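You operate a simulated robot arm through the tools that you are given. There is no shell and no other tool. Be economical: measure what you need, move in short steps, check, and stop when the job is done.

You are at the controls of a simulated two-armed robot. One attempt, no reset.

Task
Start the malt lift, then start the feed once the amps have settled.
Fine: switch the malt lift's key on and set the AMPS knob to LIFT first.

Only the result counts: the job must be done as asked and must still hold three seconds after the hand-in. Knocking over, shifting, dropping, spilling or breaking anything else fails it.

Robot
Two 7-joint arms with fingered hands on one trunk, on a base that drives. Base frame: it is fixed to the floor where the robot stands at the start and does not move with it; the origin is under the middle of the robot, x ahead of it, y to its left, z up. Lengths are in cm, angles in degrees, forces in N, time in s.
The left shoulder is at the start at [4.9, 18.5, 121.9], the right one opposite. With the tool pointing down near the work surface each hand reaches from about 10 to 80 cm from the robot's upright axis, wherever it stands, measured 20 degrees to its own side. Places, roughly: amps knob [60, 0, 90]; black key [50, -475, 100]; control desk [80, -240, 60]; feed start button [60, -10, 90]; feed stop button [50, -10, 90]; green key [50, -150, 100]; juice pump start button [60, -280, 90]; juice pump stop button [50, -280, 90]; juice pump switch [50, -290, 90]; kettle heat knob [50, -400, 90]; kettle pump start button [60, -470, 90]; kettle pump stop button [50, -470, 90]; kettle pump switch [50, -470, 90]; kettle stirrer start button [60, -420, 90]; kettle stirrer stop button [50, -420, 90]; kettle stirrer switch [50, -430, 90]. Payload 4 kg a hand.
The TCP of each hand is the grasp point between the finger pads, 2.6 cm short of the fingertips. In the tool frame z runs along the fingers and y along their closing line. The gripper opens to 13.2 cm. The gripper's body begins 7.3 cm behind the TCP. The gripper is a hand of 3 fingers: y runs from the thumb to the fingers, the wrist lies at [0, 0, -22.4] in the tool frame, and closing takes about 1.5 s.
Orientation is that of the tool frame in the base frame, as [roll, pitch, yaw] about the fixed x, y, z axes, in that order (R = Rz(yaw) Ry(pitch) Rx(roll)). With the fingers straight down and closing along the base's y, the tool's x points along the base's -x, its y along +y and its z along -z.

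Tools
- The arms move only by the tool jog_arm. It takes "left_deltas", "right_deltas" or both (then of equal length, played together; a hand with none holds still); each is a list of rows, each a list of 6 numbers: the shift along the base's x, y, z in units of 200 mm (1.0 is 200 mm), then the turn, a rotation vector about the base's x, y, z in units of 90 degrees (1.0 is 90 degrees). In form: [[tx, ty, tz, wx, wy, wz], ...]. A call has 1 to 20 rows; each row is the pose to reach, as a shift and turn from the pose commanded when the call began. "left_grip" and "right_grip" are, for a hand that has rows, the gripper command, from -1 (shut) to 1 (fully open), values between in proportion, set as the call begins (left out, the last holds). A call with a number of a shift or a turn outside -1 to 1 is refused whole. A row lasts 0.2 s, in which the tool goes at most 5 cm and 8.6 degrees; a call with a longer step from one row to the next is refused whole, and so is a gripper value outside its range. A pose out of reach is approached as far as the arm can. The call stops where the force on the tool passes 40 N (or 10 N more than at its start, if that is more) or the arm is blocked; 0.2 s more then pass. The fingers move at their own pace (about 7.2 cm/s each) and stop on an object; they squeeze with about 25 N. The grip force told is the motor's: it shows also when the fingers shut on nothing. Time passes only in rows, and 0.2 s behind the last, so rows that repeat a pose let the fingers close. The reply holds the time, the measured pose of the TCP, the force on the tool along the base axes, the opening and the grip force, in the units named above and with some noise, with the torque about the TCP (base axes, N m) and any sound that the robot's microphone picked up.
- Cameras (640 x 400 px; columns grow to the right, rows downward): "scene" is now at [13.28, 0.05, 142.22]; the picture's right is [0.10, -0.99, -0.01], its down [-0.70, -0.06, -0.71] and it looks along [0.71, 0.08, -0.70] (base axes); focal length 214 px, centre (320, 200). "left" rides on the left gripper at [-6.2, 0.3, -9.2] in its tool frame; the picture's right is [-0.05, -1.00, 0.00], its down [0.83, -0.04, -0.56] and it looks along [0.55, -0.03, 0.83] (tool axes); focal length 230 px, centre (320, 200). "right" rides on the right gripper at [6.1, 0.3, -9.2] in its tool frame; the picture's right is [-0.05, 1.00, 0.00], its down [-0.83, -0.04, -0.55] and it looks along [-0.55, -0.03, 0.83] (tool axes); focal length 230 px, centre (320, 200). There is no depth. A picture from a camera that has moved, and an enlarged one, comes with that camera's place and axes in the base frame and with its lens. The place of the scene camera against the robot may be out by one fixed shift of up to 2.5 cm in any direction.
- capture(camera): a new picture of that camera. It takes no simulated time.
- slide_trunk(by): slides the trunk up (or, below 0, down) by that many cm; the arms and the scene camera ride with it, the base frame stays. It gives what a move gives, with no picture.
- base_move(legs): drives the robot by 1 to 6 legs, each [ahead, left, turn to the left] in cm, cm and degrees, along the robot's own axes; the way and the turn of a leg run together, so that a leg with both is an arc; at most 150 cm and 180 degrees a leg. The arms and the cameras ride along, it lands a little off, and it stops where it bumps. It gives what a move gives.
- finger_targets(finger1, finger2, thumb_bend, hand): sets how far each is bent, from 0 (flat) to 1 (curled in); at 0.3 the hand is open as for a grip, at 0.7 the pads meet at the TCP. One left out holds its place. A second passes; each finger stops where it meets its share of the squeeze, and holds until it gets a number again. A gripper value or a shape takes the hand back. It gives what a move gives, with no picture; readings hold the bend of each and the force on the fingers (four entries, about 0 where the hand has none), thumb and palm.
- preshape(shape, hand): the hand has 3 fingers and takes this shape, open, in about a second: jaw (thumb against the fingers, like two jaws); tri (thumb and two fingers); tip (a fingertip pinch); poke (one finger out to press); point (the index stretched); flat (the hand flat); cup (the hand cupped); fist (a fist). The gripper value then closes the fingers along that shape, each until it touches; the sizes above hold for jaw. It gives what a move gives, with no picture.
- pan_tilt(pan, tilt): turns the head with the scene camera to pan (to the left, within 86 degrees either way) and tilt (down, from -29 to 69), counted from straight ahead of the robot. It gives what a move gives.
- close_up(camera, box): a new picture of the part [left, top, right, bottom] of that camera's present view, enlarged. It takes no simulated time.
- hand_in(): hands the job in; it is judged then, once.

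Go step by step. Nothing tells you exact positions but the pictures and the camera data: compare them with the known pose of the tool, close in by small moves and look again before you grip or let go. The budget is 120 turns and 88 pictures, counting those below and the enlarged ones. Unless the task says otherwise, let go and move clear before handing in, and close with one line.

The tools are called as a command line: name --argument value ..., lists and objects as JSON in quotes. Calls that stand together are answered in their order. jog_arm: Moves the arms, as the interface text tells. Its arguments: {"type":"object","properties":{"left_deltas":{"type":"array"},"left_grip":{"type":"number"},"right_deltas":{"type":"array"},"right_grip":{"type":"number"}},"required":[]} The other tools are called the same way: slide_trunk (by) slides the trunk up or down; preshape (shape, hand) gives the hand a shape; finger_targets (finger1, finger2, thumb_bend, hand) moves the fingers one by one; base_move (legs) drives the base; pan_tilt (pan, tilt) turns the head that bears the scene camera; capture (camera) takes a picture; close_up (camera, box) takes an enlarged picture of a part of a camera's view; hand_in () hands the job in.

At the start:

```text
time: 0.0
left_tool_pos: [56.14, 37.88, 116.6]
left_orientation: [180.0, 0.0, 180.0]
left_ft_force: [-0.6, -0.1, -0.2]
left_wrist_torque: [-0.01, -0.02, 0.06]
left_width: 13.17
left_grip_force: 0.1
left_shape: jaw
left_bend: [0.3, 0.3, 0.3]
left_finger forces: [0.0, 0.0, 0.1, 0.0, 0.0, 0.0]
right_tool_pos: [55.47, -10.05, 117.79]
right_orientation: [179.9, 0.1, -180.0]
right_ft_force: [-0.2, 0.0, 0.1]
right_wrist_torque: [0.02, -0.02, 0.01]
right_width: 13.2
right_grip_force: 0.0
right_shape: jaw
right_bend: [0.3, 0.3, 0.3]
right_finger forces: [0.1, 0.1, 0.0, 0.1, 0.1, 0.0]
trunk travel left (down, up): [-25.0, 21.2]
robot x, y, heading: [-0.08, -0.41, 0.0]
head pan, tilt: [6.0, 37.8]
```

scene: 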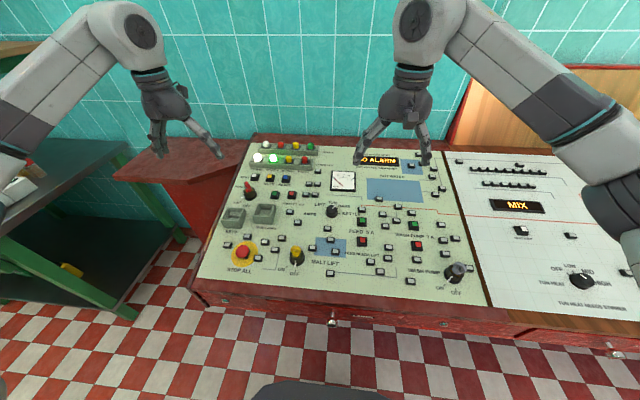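
right: 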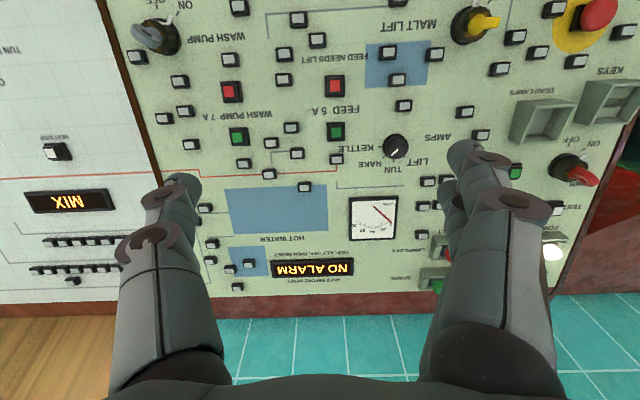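
left: 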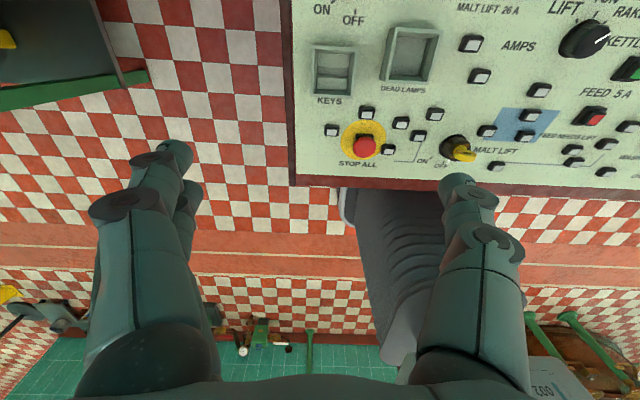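

I see the control desk ahead, with a yellow MALT LIFT key, an AMPS knob and the FEED buttons. I'll enlarge the view to read the labels.

close_up --camera "scene" --box '[200, 130, 340, 218]'

close_up --camera "scene" --box '[310, 140, 480, 246]'

close_up --camera "scene" --box '[200, 200, 400, 325]'

close_up --camera "right" --box '[320, 0, 640, 200]'

```text
4.55 times, centred on (270, 174) of scene
camera zoom: at [13.28, 0.05, 142.22], right [0.1, -0.99, -0.01], down [-0.7, -0.06, -0.71], along [0.71, 0.08, -0.7], focal length 975 px, centre (547, 318)
```

zoom: 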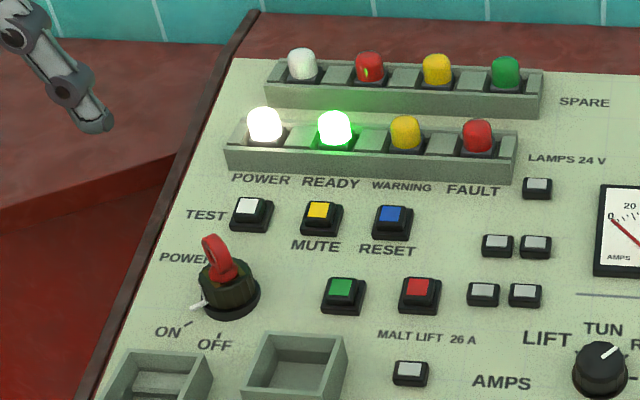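

```text
3.76 times, centred on (395, 193) of scene
camera zoom: at [13.28, 0.05, 142.22], right [0.1, -0.99, -0.01], down [-0.7, -0.06, -0.71], along [0.71, 0.08, -0.7], focal length 807 px, centre (38, 226)
```

zoom: 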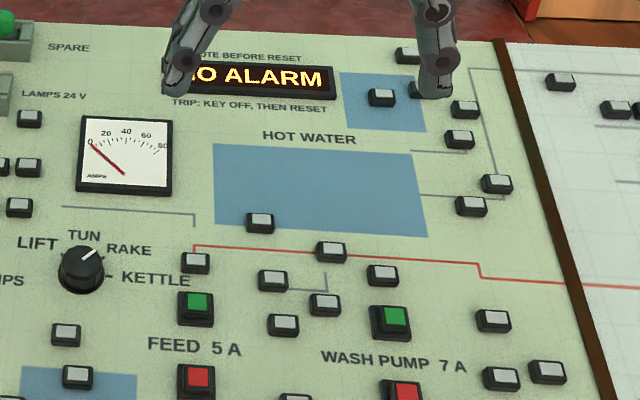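

```text
3.20 times, centred on (300, 262) of scene
camera zoom: at [13.28, 0.05, 142.22], right [0.1, -0.99, -0.01], down [-0.7, -0.06, -0.71], along [0.71, 0.08, -0.7], focal length 686 px, centre (384, 0)
```

zoom: 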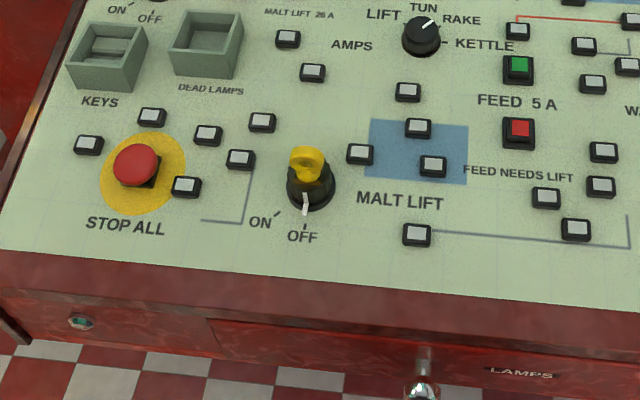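

```text
2.00 times, centred on (480, 100) of right
camera zoom: at [49.35, -9.96, 127.23], right [0.05, 1.0, 0.0], down [0.83, -0.04, 0.55], along [0.55, -0.03, -0.83], focal length 460 px, centre (0, 400)
```

zoom: 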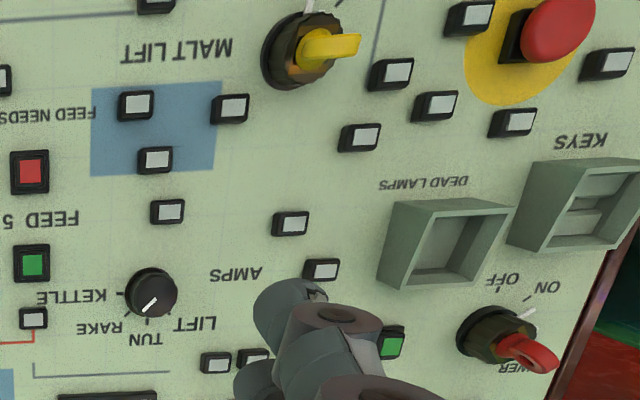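

The malt lift key points at OFF (ON is clockwise), and the AMPS knob looks set to RAKE. By triangulation the key is near [48, 12, 85] and the knob near [65, 2.6, 88]; I'll look at the key and knob from the left camera too.

close_up --camera "left" --box '[400, 80, 560, 180]'

close_up --camera "scene" --box '[265, 180, 385, 280]'

```text
4.00 times, centred on (480, 130) of left
camera zoom: at [62.3, 38.19, 125.69], right [0.05, -1.0, 0.0], down [-0.83, -0.04, 0.56], along [-0.55, -0.03, -0.83], focal length 920 px, centre (-320, 480)
```

zoom: 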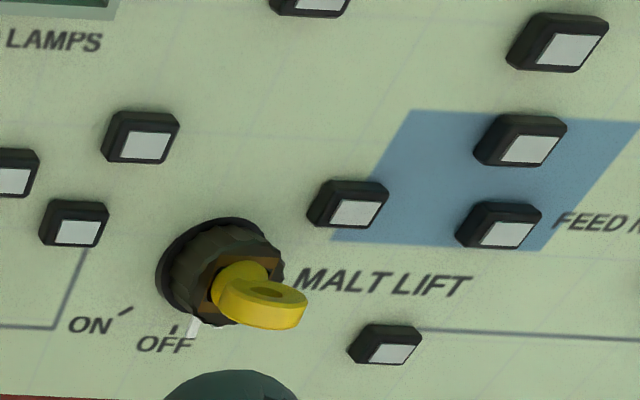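

```text
4.00 times, centred on (325, 230) of scene
camera zoom: at [13.28, 0.05, 142.22], right [0.1, -0.99, -0.01], down [-0.7, -0.06, -0.71], along [0.71, 0.08, -0.7], focal length 858 px, centre (300, 80)
```

zoom: 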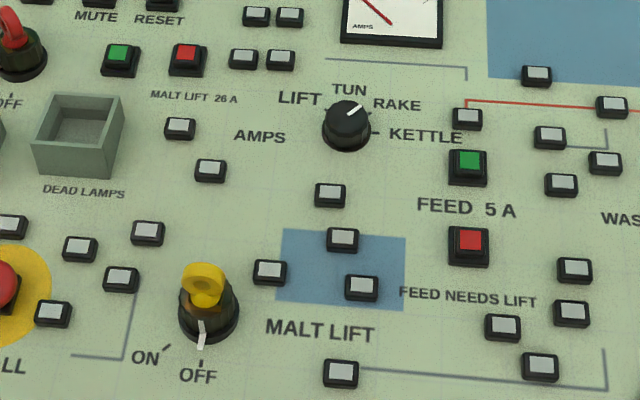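

The key bow is a thin plate facing the robot (thin along x). I'll clear the right hand to the right and bring the left hand over, yawed 90° so its jaws close along x.

jog_arm --left_deltas '[[-0.033, -0.075, 0, 0, 0, 0.083], [-0.067, -0.15, 0, 0, 0, 0.167], [-0.1, -0.225, 0, 0, 0, 0.25], [-0.133, -0.3, 0, 0, 0, 0.333], [-0.167, -0.375, 0, 0, 0, 0.417], [-0.2, -0.45, 0, 0, 0, 0.5], [-0.233, -0.525, 0, 0, 0, 0.583], [-0.267, -0.6, 0, 0, 0, 0.667], [-0.3, -0.675, 0, 0, 0, 0.75], [-0.333, -0.75, 0, 0, 0, 0.833], [-0.367, -0.825, 0, 0, 0, 0.917], [-0.4, -0.9, 0, 0, 0, 1.0]]' --right_deltas '[[0, -0.2, 0, 0, 0, 0], [0, -0.4, 0, 0, 0, 0], [0, -0.6, 0, 0, 0, 0], [0, -0.8, 0, 0, 0, 0], [0, -1, 0, 0, 0, 0], [0, -1, 0, 0, 0, 0], [0, -1, 0, 0, 0, 0], [0, -1, 0, 0, 0, 0], [0, -1, 0, 0, 0, 0], [0, -1, 0, 0, 0, 0], [0, -1, 0, 0, 0, 0], [0, -1, 0, 0, 0, 0]]'

capture --camera "left"

capture --camera "scene"

```text
time: 2.6
left_tool_pos: [48.16, 19.81, 116.57]
left_orientation: [-180.0, 0.0, -89.8]
left_ft_force: [0.2, -0.3, -0.1]
left_wrist_torque: [0.01, -0.02, -0.02]
left_width: 13.19
left_grip_force: 0.2
left_shape: jaw
left_bend: [0.3, 0.3, 0.3]
left_finger forces: [0.0, 0.1, 0.0, 0.0, 0.1, 0.1]
right_tool_pos: [55.64, -30.17, 117.92]
right_orientation: [-180.0, 0.0, 180.0]
right_ft_force: [-0.2, 0.6, 0.7]
right_wrist_torque: [0.02, -0.01, -0.02]
right_width: 13.19
right_grip_force: 0.1
right_shape: jaw
right_bend: [0.3, 0.3, 0.3]
right_finger forces: [0.0, 0.0, 0.0, 0.0, 0.0, 0.0]
trunk travel left (down, up): [-25.0, 21.2]
robot x, y, heading: [-0.04, 0.14, -0.0]
head pan, tilt: [6.0, 37.8]
```

```text
78 pictures are left
camera left: at [47.87, 25.95, 125.85], right [1.0, 0.06, 0.0], down [0.05, -0.83, 0.56], along [0.03, -0.55, -0.83], focal length 230 px, centre (320, 200)
```

left: 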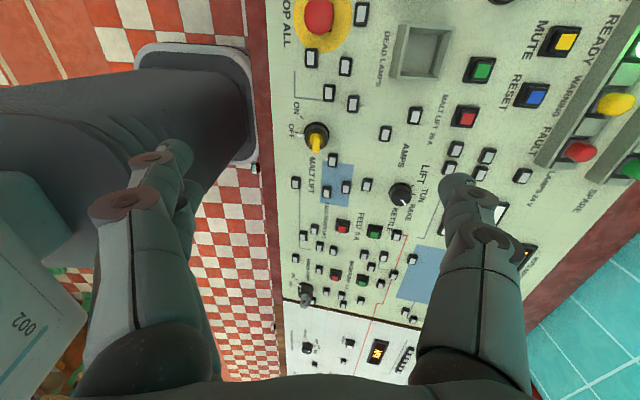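

```text
77 pictures are left
camera scene: at [13.29, -0.02, 142.22], right [0.1, -0.99, -0.01], down [-0.7, -0.06, -0.71], along [0.71, 0.08, -0.7], focal length 214 px, centre (320, 200)
```

scene: 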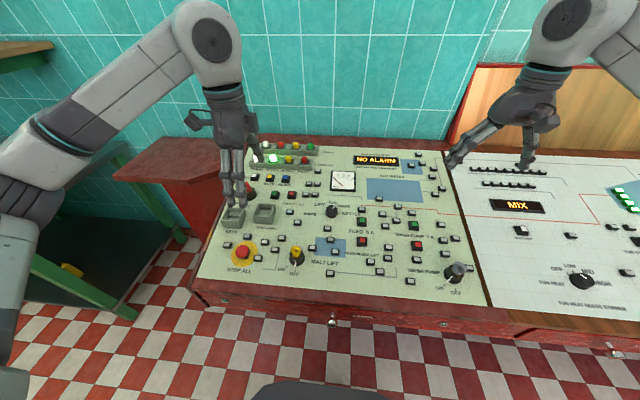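

The left camera now sees the key, the knob and both start buttons. I'll enlarge it.

close_up --camera "left" --box '[270, 40, 526, 200]'

close_up --camera "left" --box '[280, 90, 376, 150]'

close_up --camera "left" --box '[360, 160, 456, 220]'

```text
2.50 times, centred on (398, 120) of left
camera zoom: at [47.87, 25.95, 125.85], right [1.0, 0.06, 0.0], down [0.05, -0.83, 0.56], along [0.03, -0.55, -0.83], focal length 575 px, centre (125, 400)
```

zoom: 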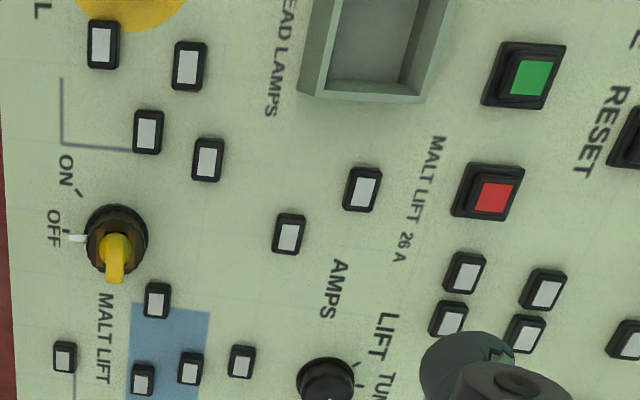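

```text
6.67 times, centred on (328, 120) of left
camera zoom: at [47.87, 25.95, 125.85], right [1.0, 0.06, 0.0], down [0.05, -0.83, 0.56], along [0.03, -0.55, -0.83], focal length 1534 px, centre (267, 733)
```

zoom: 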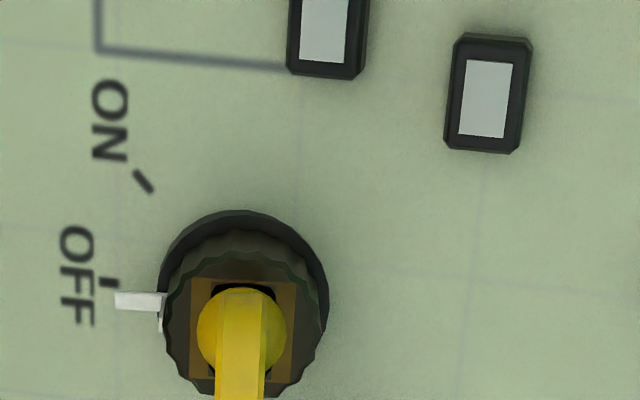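

```text
6.67 times, centred on (408, 190) of left
camera zoom: at [47.87, 25.95, 125.85], right [1.0, 0.06, 0.0], down [0.05, -0.83, 0.56], along [0.03, -0.55, -0.83], focal length 1534 px, centre (-267, 267)
```

zoom: 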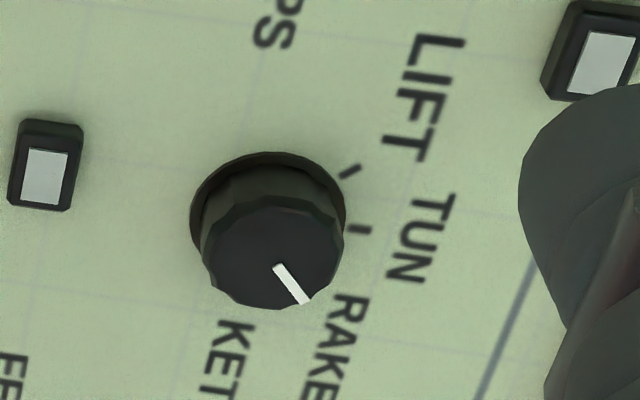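

The key axis is near [47.9, 12.8] with the bow top about z 91–92, and ON is about 45° clockwise. I'll go over the key at z ≈ 100, tilted slightly to the panel slope.

jog_arm --left_deltas '[[0, -0.1, -0.15, 0, -0.014, 0], [0, -0.2, -0.3, 0, -0.028, 0], [0, -0.3, -0.45, 0, -0.042, 0], [-0.01, -0.355, -0.6, 0, -0.055, 0], [-0.01, -0.355, -0.8, 0, -0.055, 0], [-0.01, -0.355, -0.8, 0, -0.055, 0]]' --left_grip 0.0

capture --camera "left"

close_up --camera "scene" --box '[240, 200, 360, 275]'

```text
time: 4.0
left_tool_pos: [47.72, 12.49, 100.54]
left_orientation: [-175.0, 0.0, -89.9]
left_ft_force: [0.0, 0.1, -0.6]
left_wrist_torque: [0.0, 0.01, -0.01]
left_width: 6.65
left_grip_force: 0.0
left_shape: jaw
left_bend: [0.73, 0.73, 0.7]
left_finger forces: [0.0, 0.0, 0.1, 0.0, 0.1, 0.1]
right_tool_pos: [55.77, -30.19, 117.92]
right_orientation: [180.0, 0.1, -180.0]
right_ft_force: [0.5, -0.8, 1.1]
right_wrist_torque: [-0.01, -0.02, -0.01]
right_width: 13.2
right_grip_force: 0.0
right_shape: jaw
right_bend: [0.3, 0.3, 0.3]
right_finger forces: [0.1, 0.1, 0.1, 0.0, 0.0, 0.0]
trunk travel left (down, up): [-25.0, 21.2]
robot x, y, heading: [-0.02, 0.26, 0.1]
head pan, tilt: [6.0, 37.8]
```

```text
73 pictures are left
camera left: at [46.68, 18.62, 109.64], right [0.99, 0.05, 0.09], down [0.0, -0.83, 0.56], along [0.1, -0.55, -0.83], focal length 230 px, centre (320, 200)
```

left: 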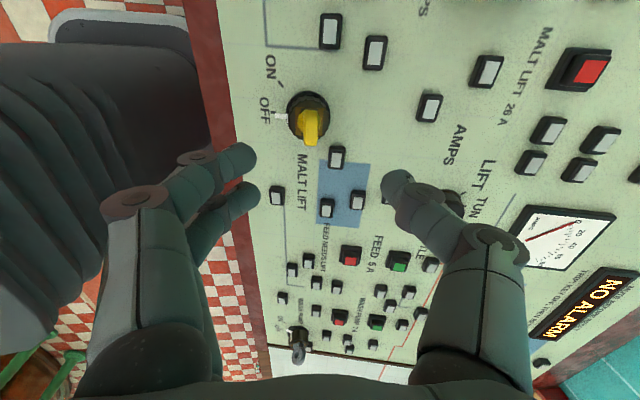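

```text
5.33 times, centred on (300, 238) of scene
camera zoom: at [13.25, -0.01, 142.23], right [0.1, -0.99, -0.01], down [-0.7, -0.06, -0.71], along [0.71, 0.08, -0.7], focal length 1144 px, centre (427, 0)
```

zoom: 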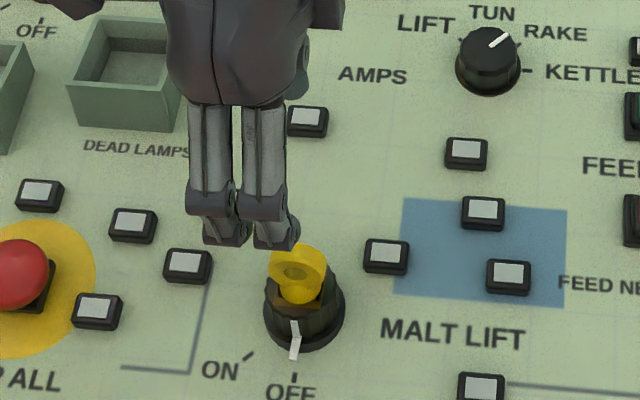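

The jaws straddle the bow in x; key axis comes out near [47.7, 12.6], bow top z ≈ 92. I'll lower to z ≈ 91.5 and look.

jog_arm --left_deltas '[[0, 0.005, -0.15, 0, 0, 0], [0, 0.005, -0.3, 0, 0, 0], [0, 0.005, -0.4, 0, 0, 0], [0, 0.005, -0.46, 0, 0, 0]]'

capture --camera "left"

close_up --camera "scene" --box '[240, 200, 360, 275]'

```text
time: 5.0
left_tool_pos: [48.08, 12.86, 91.11]
left_orientation: [-175.0, 0.0, -89.9]
left_ft_force: [0.5, -0.1, -0.2]
left_wrist_torque: [0.01, 0.0, 0.01]
left_width: 6.64
left_grip_force: 0.1
left_shape: jaw
left_bend: [0.73, 0.73, 0.7]
left_finger forces: [0.1, 0.0, 0.0, 0.0, 0.1, 0.0]
right_tool_pos: [55.73, -30.26, 117.9]
right_orientation: [-180.0, -0.1, -180.0]
right_ft_force: [-0.4, 0.0, -1.0]
right_wrist_torque: [-0.01, 0.02, -0.02]
right_width: 13.19
right_grip_force: 0.0
right_shape: jaw
right_bend: [0.3, 0.3, 0.3]
right_finger forces: [0.0, 0.0, 0.0, 0.1, 0.0, 0.0]
trunk travel left (down, up): [-25.0, 21.2]
robot x, y, heading: [0.29, -0.02, 0.2]
head pan, tilt: [6.0, 37.8]
```

```text
71 pictures are left
camera left: at [46.87, 19.07, 100.32], right [0.99, 0.05, 0.09], down [0.0, -0.83, 0.56], along [0.1, -0.55, -0.83], focal length 230 px, centre (320, 200)
```

left: 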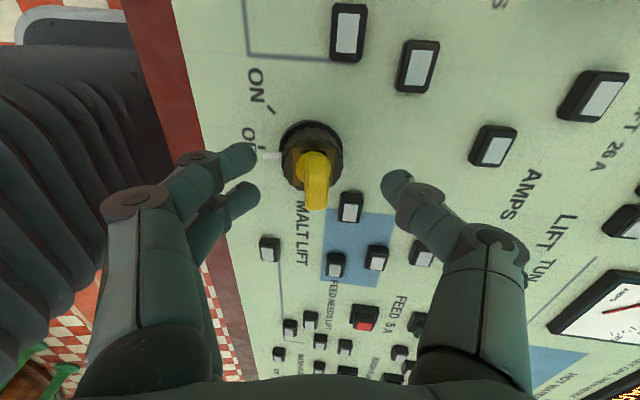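

```text
5.33 times, centred on (300, 238) of scene
camera zoom: at [13.29, 0.04, 142.22], right [0.1, -0.99, -0.01], down [-0.7, -0.06, -0.71], along [0.71, 0.08, -0.7], focal length 1144 px, centre (427, 0)
```

zoom: 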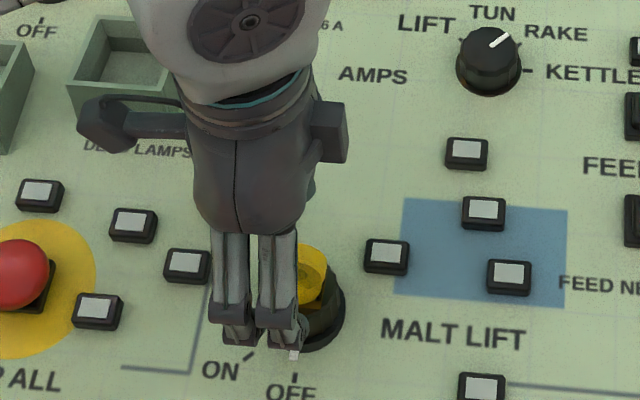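

The bow sits between the fingers but a bit lower and toward −y than the TCP. I'll shift slightly and lower about 1.3 cm more.

jog_arm --left_deltas '[[-0.01, -0.03, -0.03, 0, 0, 0], [-0.01, -0.03, -0.065, 0, 0, 0], [-0.01, -0.03, -0.065, 0, 0, 0]]'

close_up --camera "left" --box '[200, 100, 440, 250]'

close_up --camera "scene" --box '[260, 220, 340, 270]'

```text
time: 5.8
left_tool_pos: [47.96, 12.36, 89.93]
left_orientation: [-174.9, 0.0, -90.0]
left_ft_force: [-1.4, -0.1, -0.4]
left_wrist_torque: [-0.01, -0.05, 0.03]
left_width: 6.65
left_grip_force: 0.0
left_shape: jaw
left_bend: [0.73, 0.73, 0.7]
left_finger forces: [0.0, 0.0, 0.0, 0.0, 0.0, 0.0]
right_tool_pos: [55.59, -30.12, 117.89]
right_orientation: [180.0, 0.1, -179.9]
right_ft_force: [-0.8, 1.4, 0.3]
right_wrist_torque: [0.01, -0.01, -0.02]
right_width: 13.19
right_grip_force: 0.0
right_shape: jaw
right_bend: [0.3, 0.3, 0.3]
right_finger forces: [0.1, 0.1, 0.0, 0.0, 0.0, 0.1]
trunk travel left (down, up): [-25.0, 21.2]
robot x, y, heading: [0.15, 0.14, 0.1]
head pan, tilt: [6.0, 37.8]
```

```text
2.67 times, centred on (320, 175) of left
camera zoom: at [46.86, 18.54, 99.09], right [0.99, 0.05, 0.09], down [0.0, -0.83, 0.56], along [0.1, -0.55, -0.83], focal length 614 px, centre (320, 267)
```

zoom: 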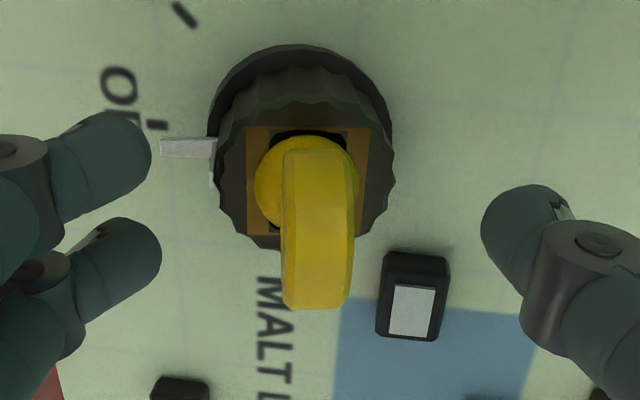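

```text
8.00 times, centred on (300, 245) of scene
camera zoom: at [13.27, 0.03, 142.22], right [0.1, -0.99, -0.01], down [-0.7, -0.06, -0.71], along [0.71, 0.08, -0.7], focal length 1716 px, centre (480, -160)
```

zoom: 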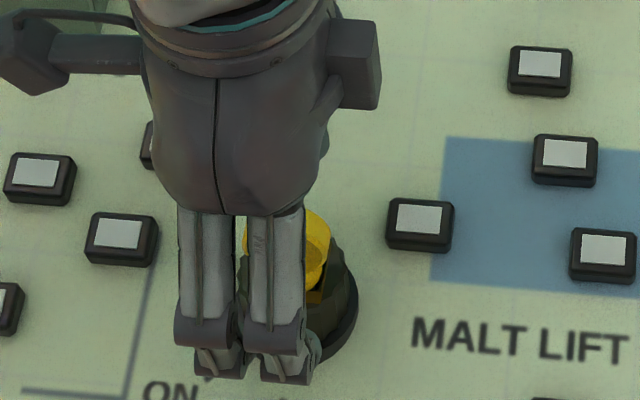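

The bow is still about 0.8 cm to −y of the finger line. I'll shift that and close.

jog_arm --left_deltas '[[0, -0.04, 0, 0, 0, 0], [0, -0.04, 0, 0, 0, 0]]'

jog_arm --left_deltas '[[0, 0, 0, 0, 0, 0], [0, 0, 0, 0, 0, 0], [0, 0, 0, 0, 0, 0], [0, 0, 0, 0, 0, 0], [0, 0, 0, 0, 0, 0]]' --left_grip -1

close_up --camera "left" --box '[200, 100, 440, 250]'

```text
time: 6.4
left_tool_pos: [47.96, 11.58, 89.86]
left_orientation: [-175.0, 0.0, -90.0]
left_ft_force: [0.8, 0.4, -0.1]
left_wrist_torque: [0.0, 0.0, -0.01]
left_width: 6.68
left_grip_force: 0.1
left_shape: jaw
left_bend: [0.73, 0.73, 0.7]
left_finger forces: [0.0, 0.0, 0.0, 0.0, 0.0, 0.0]
right_tool_pos: [55.72, -30.27, 117.89]
right_orientation: [180.0, -0.1, -180.0]
right_ft_force: [0.8, 0.0, 0.2]
right_wrist_torque: [0.01, -0.01, -0.02]
right_width: 13.18
right_grip_force: 0.1
right_shape: jaw
right_bend: [0.3, 0.3, 0.3]
right_finger forces: [0.0, 0.1, 0.2, 0.0, 0.0, 0.0]
trunk travel left (down, up): [-25.0, 21.2]
robot x, y, heading: [0.15, -0.07, 0.1]
head pan, tilt: [6.0, 37.8]
```

```text
time: 7.6
left_tool_pos: [47.98, 11.57, 89.98]
left_orientation: [-175.1, -0.1, -90.0]
left_ft_force: [-0.5, 0.0, -0.8]
left_wrist_torque: [0.05, 0.04, 0.05]
left_width: 0.35
left_grip_force: 25.2
left_shape: jaw
left_bend: [0.71, 0.71, 0.71]
left_finger forces: [15.4, 7.6, 0.1, 0.0, 20.2, 0.0]
right_tool_pos: [55.67, -30.1, 118.03]
right_orientation: [180.0, 0.0, 180.0]
right_ft_force: [-1.1, -0.5, -0.4]
right_wrist_torque: [-0.01, 0.02, -0.02]
right_width: 13.19
right_grip_force: 0.1
right_shape: jaw
right_bend: [0.3, 0.3, 0.3]
right_finger forces: [0.1, 0.1, 0.0, 0.1, 0.1, 0.0]
trunk travel left (down, up): [-25.0, 21.2]
robot x, y, heading: [0.17, 0.11, -0.3]
head pan, tilt: [6.0, 37.8]
```

```text
2.67 times, centred on (320, 175) of left
camera zoom: at [46.83, 17.72, 99.06], right [0.99, 0.05, 0.09], down [0.0, -0.83, 0.56], along [0.1, -0.55, -0.83], focal length 614 px, centre (320, 267)
```

zoom: 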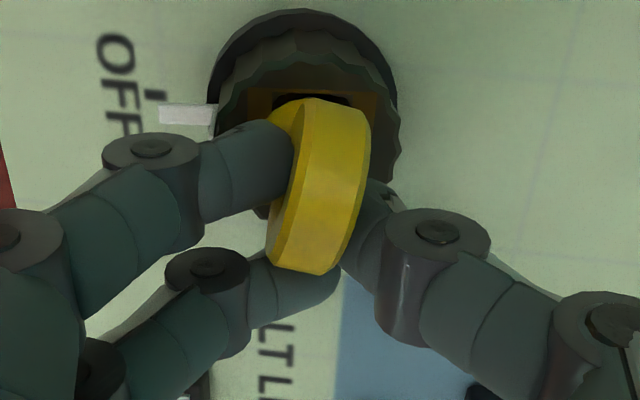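

Gripped, but one finger lies past the bow's −y edge, so I'll reopen a little, shift +0.6 cm in y, and regrip.

jog_arm --left_deltas '[[0, 0, 0, 0, 0, 0], [0, 0, 0, 0, 0, 0], [0, 0.03, 0, 0, 0, 0], [0, 0.03, 0, 0, 0, 0]]' --left_grip -0.2

jog_arm --left_deltas '[[0, 0, 0, 0, 0, 0], [0, 0, 0, 0, 0, 0], [0, 0, 0, 0, 0, 0], [0, 0, 0, 0, 0, 0], [0, 0, 0, 0, 0, 0]]' --left_grip -1

close_up --camera "left" --box '[200, 100, 440, 250]'

```text
time: 8.6
left_tool_pos: [47.95, 12.05, 89.96]
left_orientation: [-175.1, 0.0, -90.0]
left_ft_force: [0.6, -0.2, 0.0]
left_wrist_torque: [0.02, -0.02, 0.01]
left_width: 5.2
left_grip_force: 0.2
left_shape: jaw
left_bend: [0.73, 0.73, 0.7]
left_finger forces: [0.1, 0.1, 0.1, 0.0, 0.1, 0.0]
right_tool_pos: [55.72, -30.19, 117.91]
right_orientation: [-180.0, 0.0, 179.9]
right_ft_force: [-0.7, 0.0, 0.3]
right_wrist_torque: [0.0, -0.01, -0.03]
right_width: 13.18
right_grip_force: 0.1
right_shape: jaw
right_bend: [0.3, 0.3, 0.3]
right_finger forces: [0.1, 0.0, 0.0, 0.1, 0.1, 0.0]
trunk travel left (down, up): [-25.0, 21.2]
robot x, y, heading: [-0.3, 0.2, -0.1]
head pan, tilt: [6.0, 37.8]
```

```text
time: 9.8
left_tool_pos: [47.77, 12.13, 89.93]
left_orientation: [-175.1, 0.0, -90.1]
left_ft_force: [-1.4, 0.3, 0.1]
left_wrist_torque: [-0.01, 0.02, 0.01]
left_width: 0.71
left_grip_force: 25.0
left_shape: jaw
left_bend: [0.71, 0.71, 0.7]
left_finger forces: [11.4, 11.1, 0.0, 0.1, 21.9, 0.0]
right_tool_pos: [55.71, -30.09, 117.96]
right_orientation: [180.0, 0.0, -180.0]
right_ft_force: [0.0, 0.0, -0.1]
right_wrist_torque: [0.02, 0.01, -0.04]
right_width: 13.21
right_grip_force: 0.0
right_shape: jaw
right_bend: [0.3, 0.3, 0.3]
right_finger forces: [0.0, 0.0, 0.0, 0.0, 0.0, 0.1]
trunk travel left (down, up): [-25.0, 21.2]
robot x, y, heading: [0.02, 0.02, -0.1]
head pan, tilt: [6.0, 37.8]
```

```text
2.67 times, centred on (320, 175) of left
camera zoom: at [46.69, 18.25, 99.1], right [0.99, 0.05, 0.09], down [0.0, -0.83, 0.56], along [0.1, -0.55, -0.83], focal length 614 px, centre (320, 267)
```

zoom: 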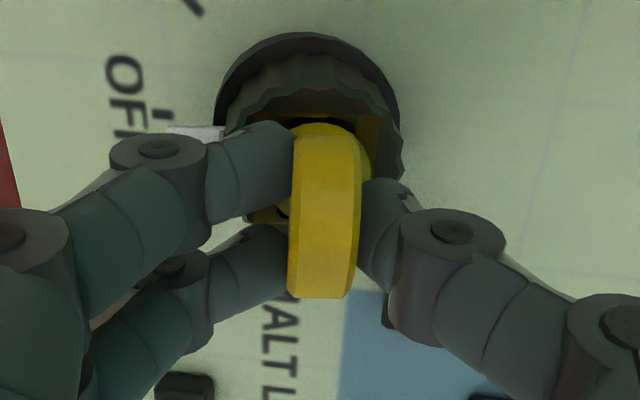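

Good centred grip. Now turning clockwise about 47° about the panel normal.

jog_arm --left_deltas '[[0, 0, 0, 0.006, 0, -0.065], [0, 0, 0, 0.011, 0, -0.13], [0, 0, 0, 0.017, 0, -0.195], [0, 0, 0, 0.023, 0, -0.26], [0, 0, 0, 0.028, 0, -0.325], [0, 0, 0, 0.034, 0, -0.39], [0, 0, 0, 0.04, 0, -0.455], [0, 0, 0, 0.045, 0, -0.52], [0, 0, 0, 0.045, 0, -0.52]]'

capture --camera "left"

close_up --camera "scene" --box '[240, 200, 360, 275]'

```text
time: 11.8
left_tool_pos: [47.74, 12.12, 89.97]
left_orientation: [-176.6, 3.6, -136.9]
left_ft_force: [-2.4, 1.4, 0.1]
left_wrist_torque: [0.07, 0.09, 0.07]
left_width: 0.73
left_grip_force: 25.0
left_shape: jaw
left_bend: [0.71, 0.71, 0.7]
left_finger forces: [12.7, 12.2, 0.0, 0.1, 22.6, 0.1]
right_tool_pos: [55.79, -30.24, 117.93]
right_orientation: [-179.9, 0.0, 180.0]
right_ft_force: [-0.1, -0.5, 0.8]
right_wrist_torque: [-0.05, 0.03, 0.0]
right_width: 13.19
right_grip_force: 0.1
right_shape: jaw
right_bend: [0.3, 0.3, 0.3]
right_finger forces: [0.0, 0.0, 0.0, 0.0, 0.0, 0.0]
trunk travel left (down, up): [-25.0, 21.2]
robot x, y, heading: [-0.23, -0.34, -0.2]
head pan, tilt: [6.0, 37.8]
```

```text
65 pictures are left
camera left: at [51.21, 16.5, 99.5], right [0.72, -0.69, 0.06], down [-0.62, -0.6, 0.5], along [-0.31, -0.4, -0.86], focal length 230 px, centre (320, 200)
```

left: 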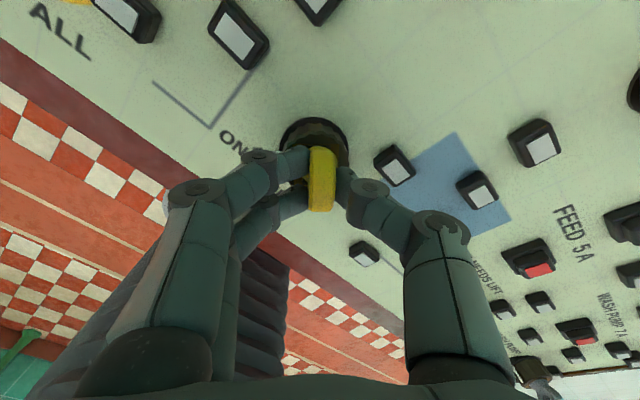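

```text
5.33 times, centred on (300, 238) of scene
camera zoom: at [13.25, 0.05, 142.22], right [0.1, -0.99, -0.01], down [-0.7, -0.06, -0.71], along [0.71, 0.08, -0.7], focal length 1144 px, centre (427, 0)
```

zoom: 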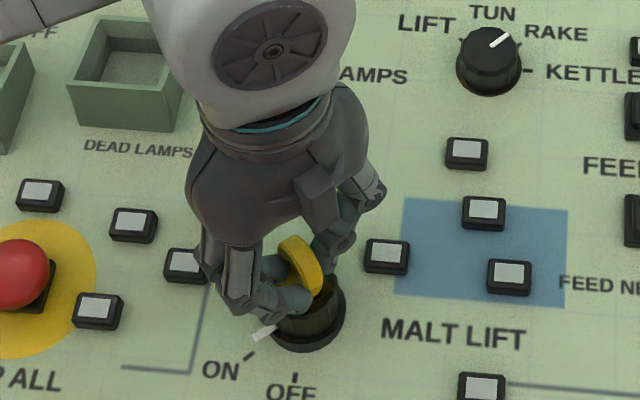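

The key's pointer sits at ON. I'll open, lift straight out, and check.

jog_arm --left_deltas '[[0, 0, 0, 0, 0, 0], [0, 0, 0, 0, 0, 0], [0, 0, 0, 0, 0, 0], [0, 0, 0, 0, 0, 0], [0, 0, 0.1, 0, 0, 0], [0, 0, 0.25, 0, 0, 0], [0, 0, 0.45, 0, 0, 0], [0, 0, 0.65, 0, 0, 0], [0, 0, 0.85, 0, 0, 0], [0, 0, 1, 0, 0, 0]]' --left_grip 0

close_up --camera "scene" --box '[265, 180, 385, 280]'

capture --camera "left"

```text
time: 14.0
left_tool_pos: [47.66, 11.62, 110.14]
left_orientation: [-176.6, 3.7, -136.9]
left_ft_force: [-0.1, 0.0, 0.6]
left_wrist_torque: [0.05, -0.02, -0.01]
left_width: 6.57
left_grip_force: 0.0
left_shape: jaw
left_bend: [0.73, 0.73, 0.7]
left_finger forces: [0.1, 0.1, 0.0, 0.0, 0.0, 0.1]
right_tool_pos: [55.68, -30.18, 117.94]
right_orientation: [180.0, 0.0, -180.0]
right_ft_force: [0.2, -0.2, 0.2]
right_wrist_torque: [0.0, 0.0, -0.02]
right_width: 13.2
right_grip_force: 0.0
right_shape: jaw
right_bend: [0.3, 0.3, 0.3]
right_finger forces: [0.1, 0.0, 0.1, 0.0, 0.1, 0.0]
trunk travel left (down, up): [-25.0, 21.2]
robot x, y, heading: [-0.18, -0.06, 0.2]
head pan, tilt: [6.0, 37.8]
```

```text
4.00 times, centred on (325, 230) of scene
camera zoom: at [13.26, -0.01, 142.22], right [0.1, -0.99, -0.01], down [-0.7, -0.06, -0.71], along [0.71, 0.08, -0.7], focal length 858 px, centre (300, 80)
```

zoom: 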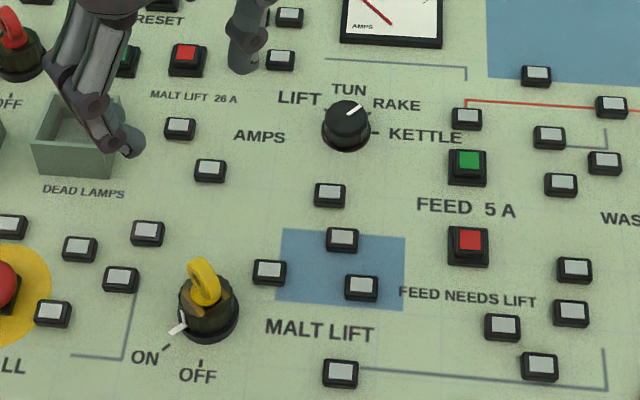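

```text
62 pictures are left
camera left: at [51.14, 16.11, 119.66], right [0.72, -0.69, 0.06], down [-0.62, -0.6, 0.5], along [-0.31, -0.4, -0.86], focal length 230 px, centre (320, 200)
```

left: 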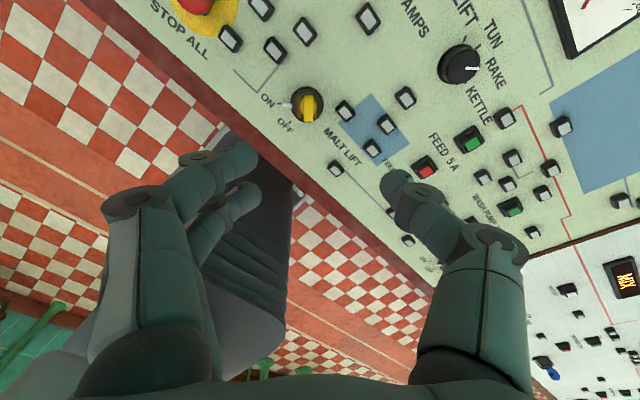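

The key is at ON. Next is the AMPS knob near [65, 2.6, 88]; LIFT is about 90° counter-clockwise from RAKE, so I'll bring the left hand above it in its start yaw, leaving +90° of turn.

jog_arm --left_deltas '[[0.1075, -0.0575, -0.044, 0.005, 0, -0.06], [0.215, -0.115, -0.088, 0.01, 0, -0.119], [0.3225, -0.1725, -0.131, 0.016, 0, -0.179], [0.43, -0.23, -0.175, 0.021, 0, -0.238], [0.5375, -0.2875, -0.219, 0.026, 0, -0.298], [0.645, -0.345, -0.263, 0.031, 0, -0.357], [0.7525, -0.4025, -0.306, 0.037, 0, -0.417], [0.86, -0.46, -0.35, 0.042, 0, -0.476], [0.86, -0.46, -0.35, 0.042, 0, -0.476]]'

capture --camera "left"

close_up --camera "scene" --box '[280, 160, 400, 235]'

```text
time: 16.0
left_tool_pos: [64.96, 2.65, 102.91]
left_orientation: [180.0, 5.1, -179.9]
left_ft_force: [0.1, 0.8, 0.2]
left_wrist_torque: [-0.01, 0.01, 0.0]
left_width: 6.56
left_grip_force: 0.0
left_shape: jaw
left_bend: [0.73, 0.73, 0.7]
left_finger forces: [0.0, 0.0, 0.1, 0.1, 0.0, 0.0]
right_tool_pos: [55.55, -30.11, 117.88]
right_orientation: [-180.0, 0.0, -180.0]
right_ft_force: [0.6, -0.6, 0.7]
right_wrist_torque: [-0.02, 0.03, 0.0]
right_width: 13.19
right_grip_force: 0.0
right_shape: jaw
right_bend: [0.3, 0.3, 0.3]
right_finger forces: [0.0, 0.0, 0.0, 0.0, 0.1, 0.0]
trunk travel left (down, up): [-25.0, 21.2]
robot x, y, heading: [-0.08, 0.09, 0.2]
head pan, tilt: [6.0, 37.8]
```

```text
61 pictures are left
camera left: at [70.3, 3.11, 112.62], right [0.05, -1.0, 0.0], down [-0.88, -0.04, 0.48], along [-0.48, -0.03, -0.88], focal length 230 px, centre (320, 200)
```

left: 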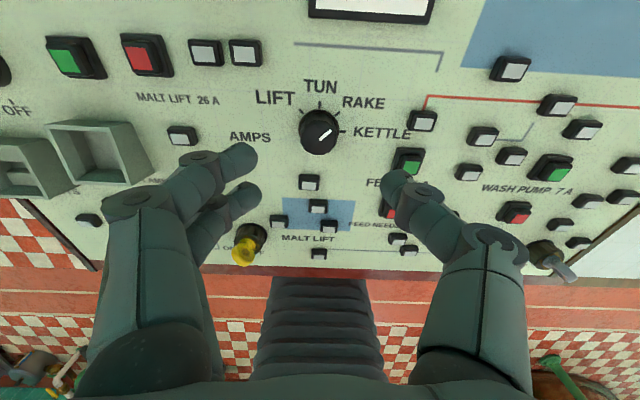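

```text
5.33 times, centred on (340, 198) of scene
camera zoom: at [13.25, 0.08, 142.22], right [0.1, -0.99, -0.01], down [-0.7, -0.06, -0.71], along [0.71, 0.08, -0.7], focal length 1144 px, centre (213, 213)
```

zoom: 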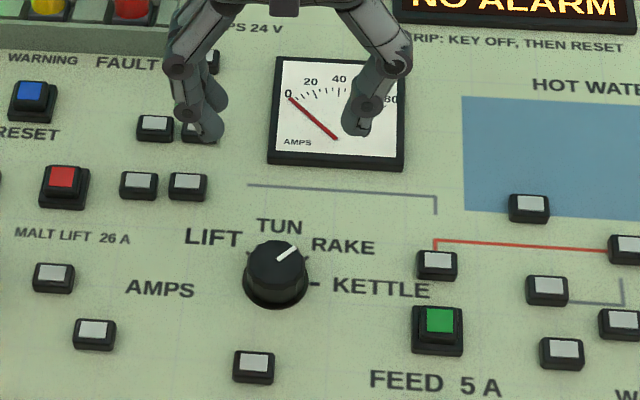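

Clear view; enlarge the knob.

close_up --camera "left" --box '[256, 70, 416, 170]'

close_up --camera "left" --box '[0, 0, 300, 160]'

```text
4.00 times, centred on (336, 120) of left
camera zoom: at [70.3, 3.11, 112.62], right [0.05, -1.0, 0.0], down [-0.88, -0.04, 0.48], along [-0.48, -0.03, -0.88], focal length 920 px, centre (256, 520)
```

zoom: 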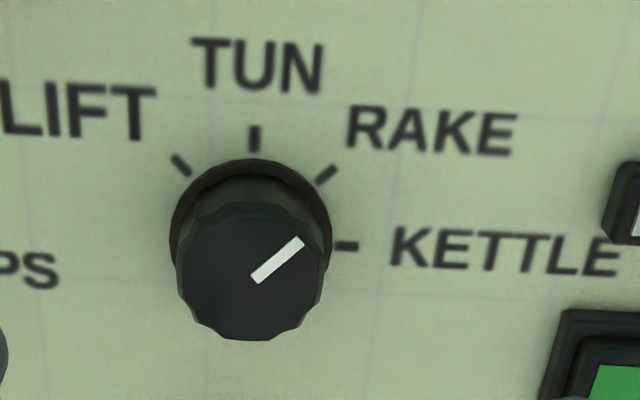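

```text
2.13 times, centred on (150, 80) of left
camera zoom: at [70.3, 3.11, 112.62], right [0.05, -1.0, 0.0], down [-0.88, -0.04, 0.48], along [-0.48, -0.03, -0.88], focal length 491 px, centre (683, 456)
```

zoom: 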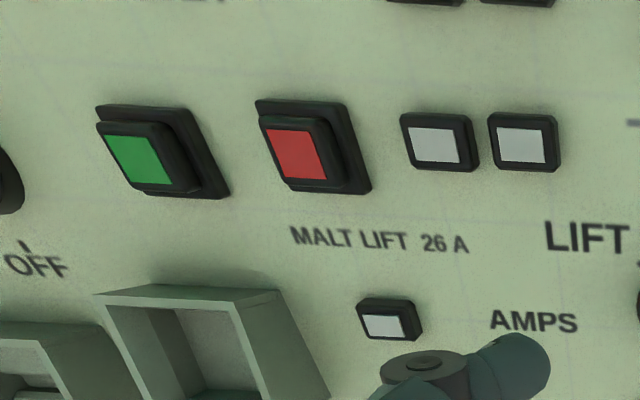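

RAKE now; LIFT is exactly +90° (45° detents). Knob axis ≈ [64.3, 2.75], top z ≈ 88. Lowering to z ≈ 91.

jog_arm --left_deltas '[[-0.01, 0.005, -0.15, 0, 0, 0], [-0.02, 0.005, -0.3, 0, 0, 0], [-0.03, 0.005, -0.45, 0, 0, 0], [-0.03, 0.005, -0.59, 0, 0, 0], [-0.03, 0.005, -0.59, 0, 0, 0]]'

capture --camera "left"

close_up --camera "scene" --box '[280, 160, 400, 235]'

```text
time: 17.2
left_tool_pos: [64.48, 3.26, 91.06]
left_orientation: [179.9, 5.1, -179.8]
left_ft_force: [0.4, 0.3, -0.1]
left_wrist_torque: [0.0, 0.01, -0.01]
left_width: 6.56
left_grip_force: 0.1
left_shape: jaw
left_bend: [0.73, 0.73, 0.7]
left_finger forces: [0.0, 0.0, 0.1, 0.0, 0.1, 0.1]
right_tool_pos: [55.64, -30.07, 118.0]
right_orientation: [180.0, 0.1, 180.0]
right_ft_force: [-0.3, 0.0, 0.6]
right_wrist_torque: [-0.02, 0.02, -0.04]
right_width: 13.22
right_grip_force: 0.0
right_shape: jaw
right_bend: [0.3, 0.3, 0.3]
right_finger forces: [0.0, 0.0, 0.1, 0.1, 0.1, 0.0]
trunk travel left (down, up): [-25.0, 21.2]
robot x, y, heading: [-0.37, -0.15, -0.2]
head pan, tilt: [6.0, 37.8]
```

```text
57 pictures are left
camera left: at [69.8, 3.48, 100.91], right [0.05, -1.0, 0.0], down [-0.88, -0.04, 0.48], along [-0.48, -0.03, -0.88], focal length 230 px, centre (320, 200)
```

left: 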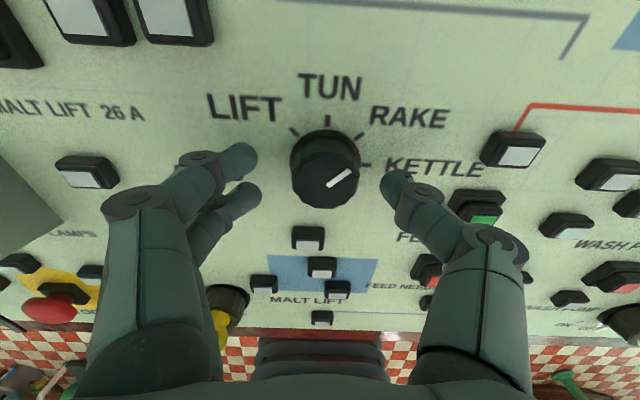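

```text
5.33 times, centred on (340, 198) of scene
camera zoom: at [13.24, 0.02, 142.23], right [0.1, -0.99, -0.01], down [-0.7, -0.06, -0.71], along [0.71, 0.08, -0.7], focal length 1144 px, centre (213, 213)
```

zoom: 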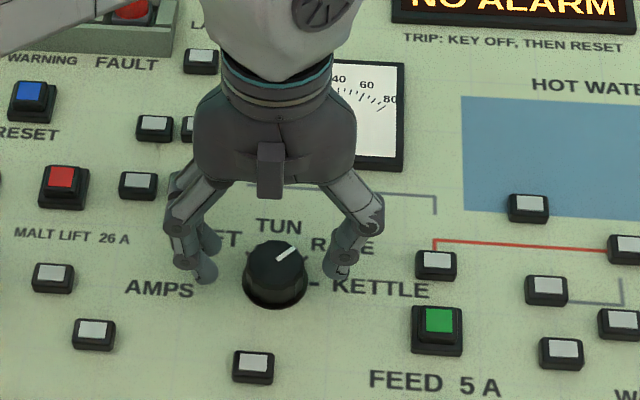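

Knob is centred between the tips, about 0.3 cm toward −y. I'll lower 2.1 cm along the tool axis and close.

jog_arm --left_deltas '[[0, -0.015, -0.04, 0, 0, 0], [0.005, -0.015, -0.08, 0, 0, 0], [0.008, -0.015, -0.105, 0, 0, 0], [0.008, -0.015, -0.105, 0, 0, 0]]'

close_up --camera "left" --box '[200, 100, 440, 250]'

close_up --camera "scene" --box '[280, 160, 400, 235]'

```text
time: 18.3
left_tool_pos: [64.76, 2.47, 90.01]
left_orientation: [-179.6, 5.5, -179.8]
left_ft_force: [-9.9, 1.2, 21.8]
left_wrist_torque: [0.95, -0.16, 0.47]
left_width: 6.65
left_grip_force: 0.0
left_shape: jaw
left_bend: [0.75, 0.73, 0.7]
left_finger forces: [22.2, 1.2, 0.1, 0.0, 0.1, 0.0]
right_tool_pos: [55.43, -30.22, 117.96]
right_orientation: [180.0, 0.1, 179.9]
right_ft_force: [0.6, 0.5, 0.0]
right_wrist_torque: [0.04, 0.03, -0.05]
right_width: 13.2
right_grip_force: 0.1
right_shape: jaw
right_bend: [0.3, 0.3, 0.3]
right_finger forces: [0.0, 0.0, 0.0, 0.1, 0.0, 0.1]
trunk travel left (down, up): [-25.0, 21.2]
robot x, y, heading: [0.14, -0.19, 0.1]
head pan, tilt: [6.0, 37.8]
stopped in row 4 (left hand): the force on the tool passed its limit at 41 N (the readings are from after the stop); the commanded pose is now the measured one
```

```text
2.67 times, centred on (320, 175) of left
camera zoom: at [69.95, 2.96, 99.73], right [0.05, -1.0, 0.01], down [-0.88, -0.04, 0.47], along [-0.47, -0.04, -0.88], focal length 614 px, centre (320, 267)
```

zoom: 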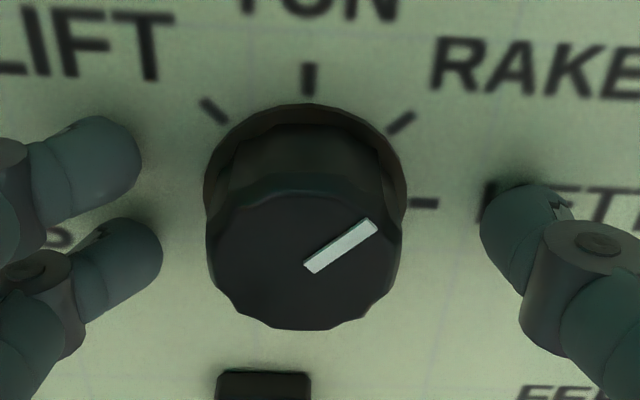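

```text
5.33 times, centred on (340, 198) of scene
camera zoom: at [13.02, 0.02, 142.22], right [0.1, -0.99, -0.01], down [-0.7, -0.06, -0.71], along [0.71, 0.08, -0.7], focal length 1144 px, centre (213, 213)
```

zoom: 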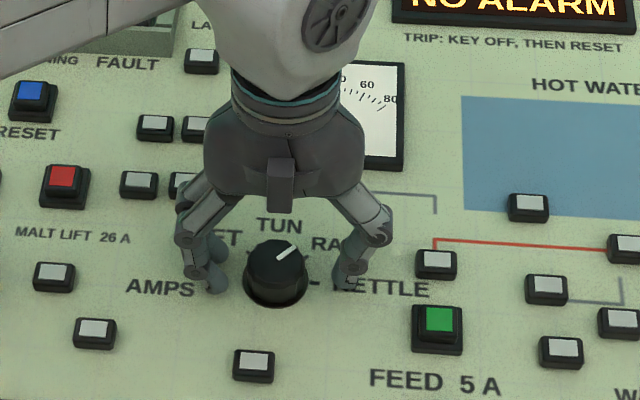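

The tip touched the panel, so the surface is a little higher and steeper than I took it. I'll lift 0.9 cm, tilt 4° more and close on the knob.

jog_arm --left_deltas '[[0, 0.005, 0.045, 0, -0.02, 0], [0, 0.005, 0.045, 0, -0.044, 0], [0, 0.005, 0.045, 0, -0.044, 0]]'

jog_arm --left_deltas '[[0, 0, 0, 0, 0, 0], [0, 0, 0, 0, 0, 0], [0, 0, 0, 0, 0, 0], [0, 0, 0, 0, 0, 0]]' --left_grip -1

close_up --camera "left" --box '[200, 100, 440, 250]'

close_up --camera "scene" --box '[280, 160, 400, 235]'

```text
time: 19.1
left_tool_pos: [64.96, 2.85, 90.46]
left_orientation: [-179.9, 9.3, -179.9]
left_ft_force: [1.5, 0.2, 0.9]
left_wrist_torque: [0.01, 0.01, 0.01]
left_width: 6.61
left_grip_force: 0.1
left_shape: jaw
left_bend: [0.73, 0.73, 0.7]
left_finger forces: [0.0, 0.0, 0.0, 0.1, 0.0, 0.0]
right_tool_pos: [55.8, -30.09, 117.95]
right_orientation: [180.0, 0.0, -179.9]
right_ft_force: [-0.4, -0.3, -0.3]
right_wrist_torque: [0.01, -0.02, -0.01]
right_width: 13.18
right_grip_force: 0.1
right_shape: jaw
right_bend: [0.3, 0.3, 0.3]
right_finger forces: [0.0, 0.0, 0.0, 0.0, 0.0, 0.0]
trunk travel left (down, up): [-25.0, 21.2]
robot x, y, heading: [0.0, -0.44, 0.1]
head pan, tilt: [6.0, 37.8]
```

```text
time: 20.1
left_tool_pos: [64.83, 2.92, 90.5]
left_orientation: [-179.9, 9.3, -179.9]
left_ft_force: [1.4, -0.3, -0.4]
left_wrist_torque: [0.0, -0.05, 0.01]
left_width: 2.57
left_grip_force: 24.9
left_shape: jaw
left_bend: [0.73, 0.73, 0.7]
left_finger forces: [10.3, 11.8, 0.0, 0.0, 21.5, 0.1]
right_tool_pos: [55.78, -30.03, 117.97]
right_orientation: [180.0, -0.1, -179.9]
right_ft_force: [-0.7, -0.7, 0.1]
right_wrist_torque: [0.01, 0.02, 0.01]
right_width: 13.17
right_grip_force: 0.1
right_shape: jaw
right_bend: [0.3, 0.3, 0.3]
right_finger forces: [0.1, 0.0, 0.0, 0.0, 0.0, 0.1]
trunk travel left (down, up): [-25.0, 21.2]
robot x, y, heading: [0.01, 0.17, -0.1]
head pan, tilt: [6.0, 37.8]
```

```text
2.67 times, centred on (320, 175) of left
camera zoom: at [69.48, 3.23, 100.6], right [0.05, -1.0, 0.01], down [-0.91, -0.04, 0.41], along [-0.41, -0.03, -0.91], focal length 614 px, centre (320, 267)
```

zoom: 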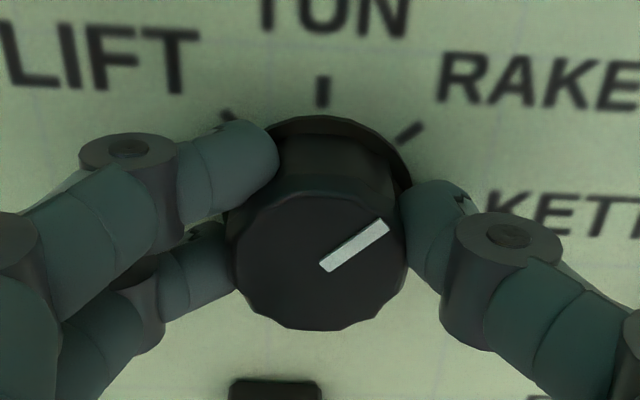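

```text
5.33 times, centred on (340, 198) of scene
camera zoom: at [13.32, 0.03, 142.22], right [0.1, -0.99, -0.01], down [-0.7, -0.06, -0.71], along [0.71, 0.08, -0.7], focal length 1144 px, centre (213, 213)
```

zoom: 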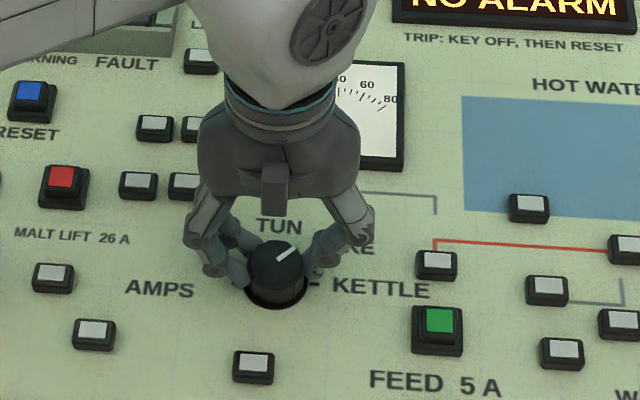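

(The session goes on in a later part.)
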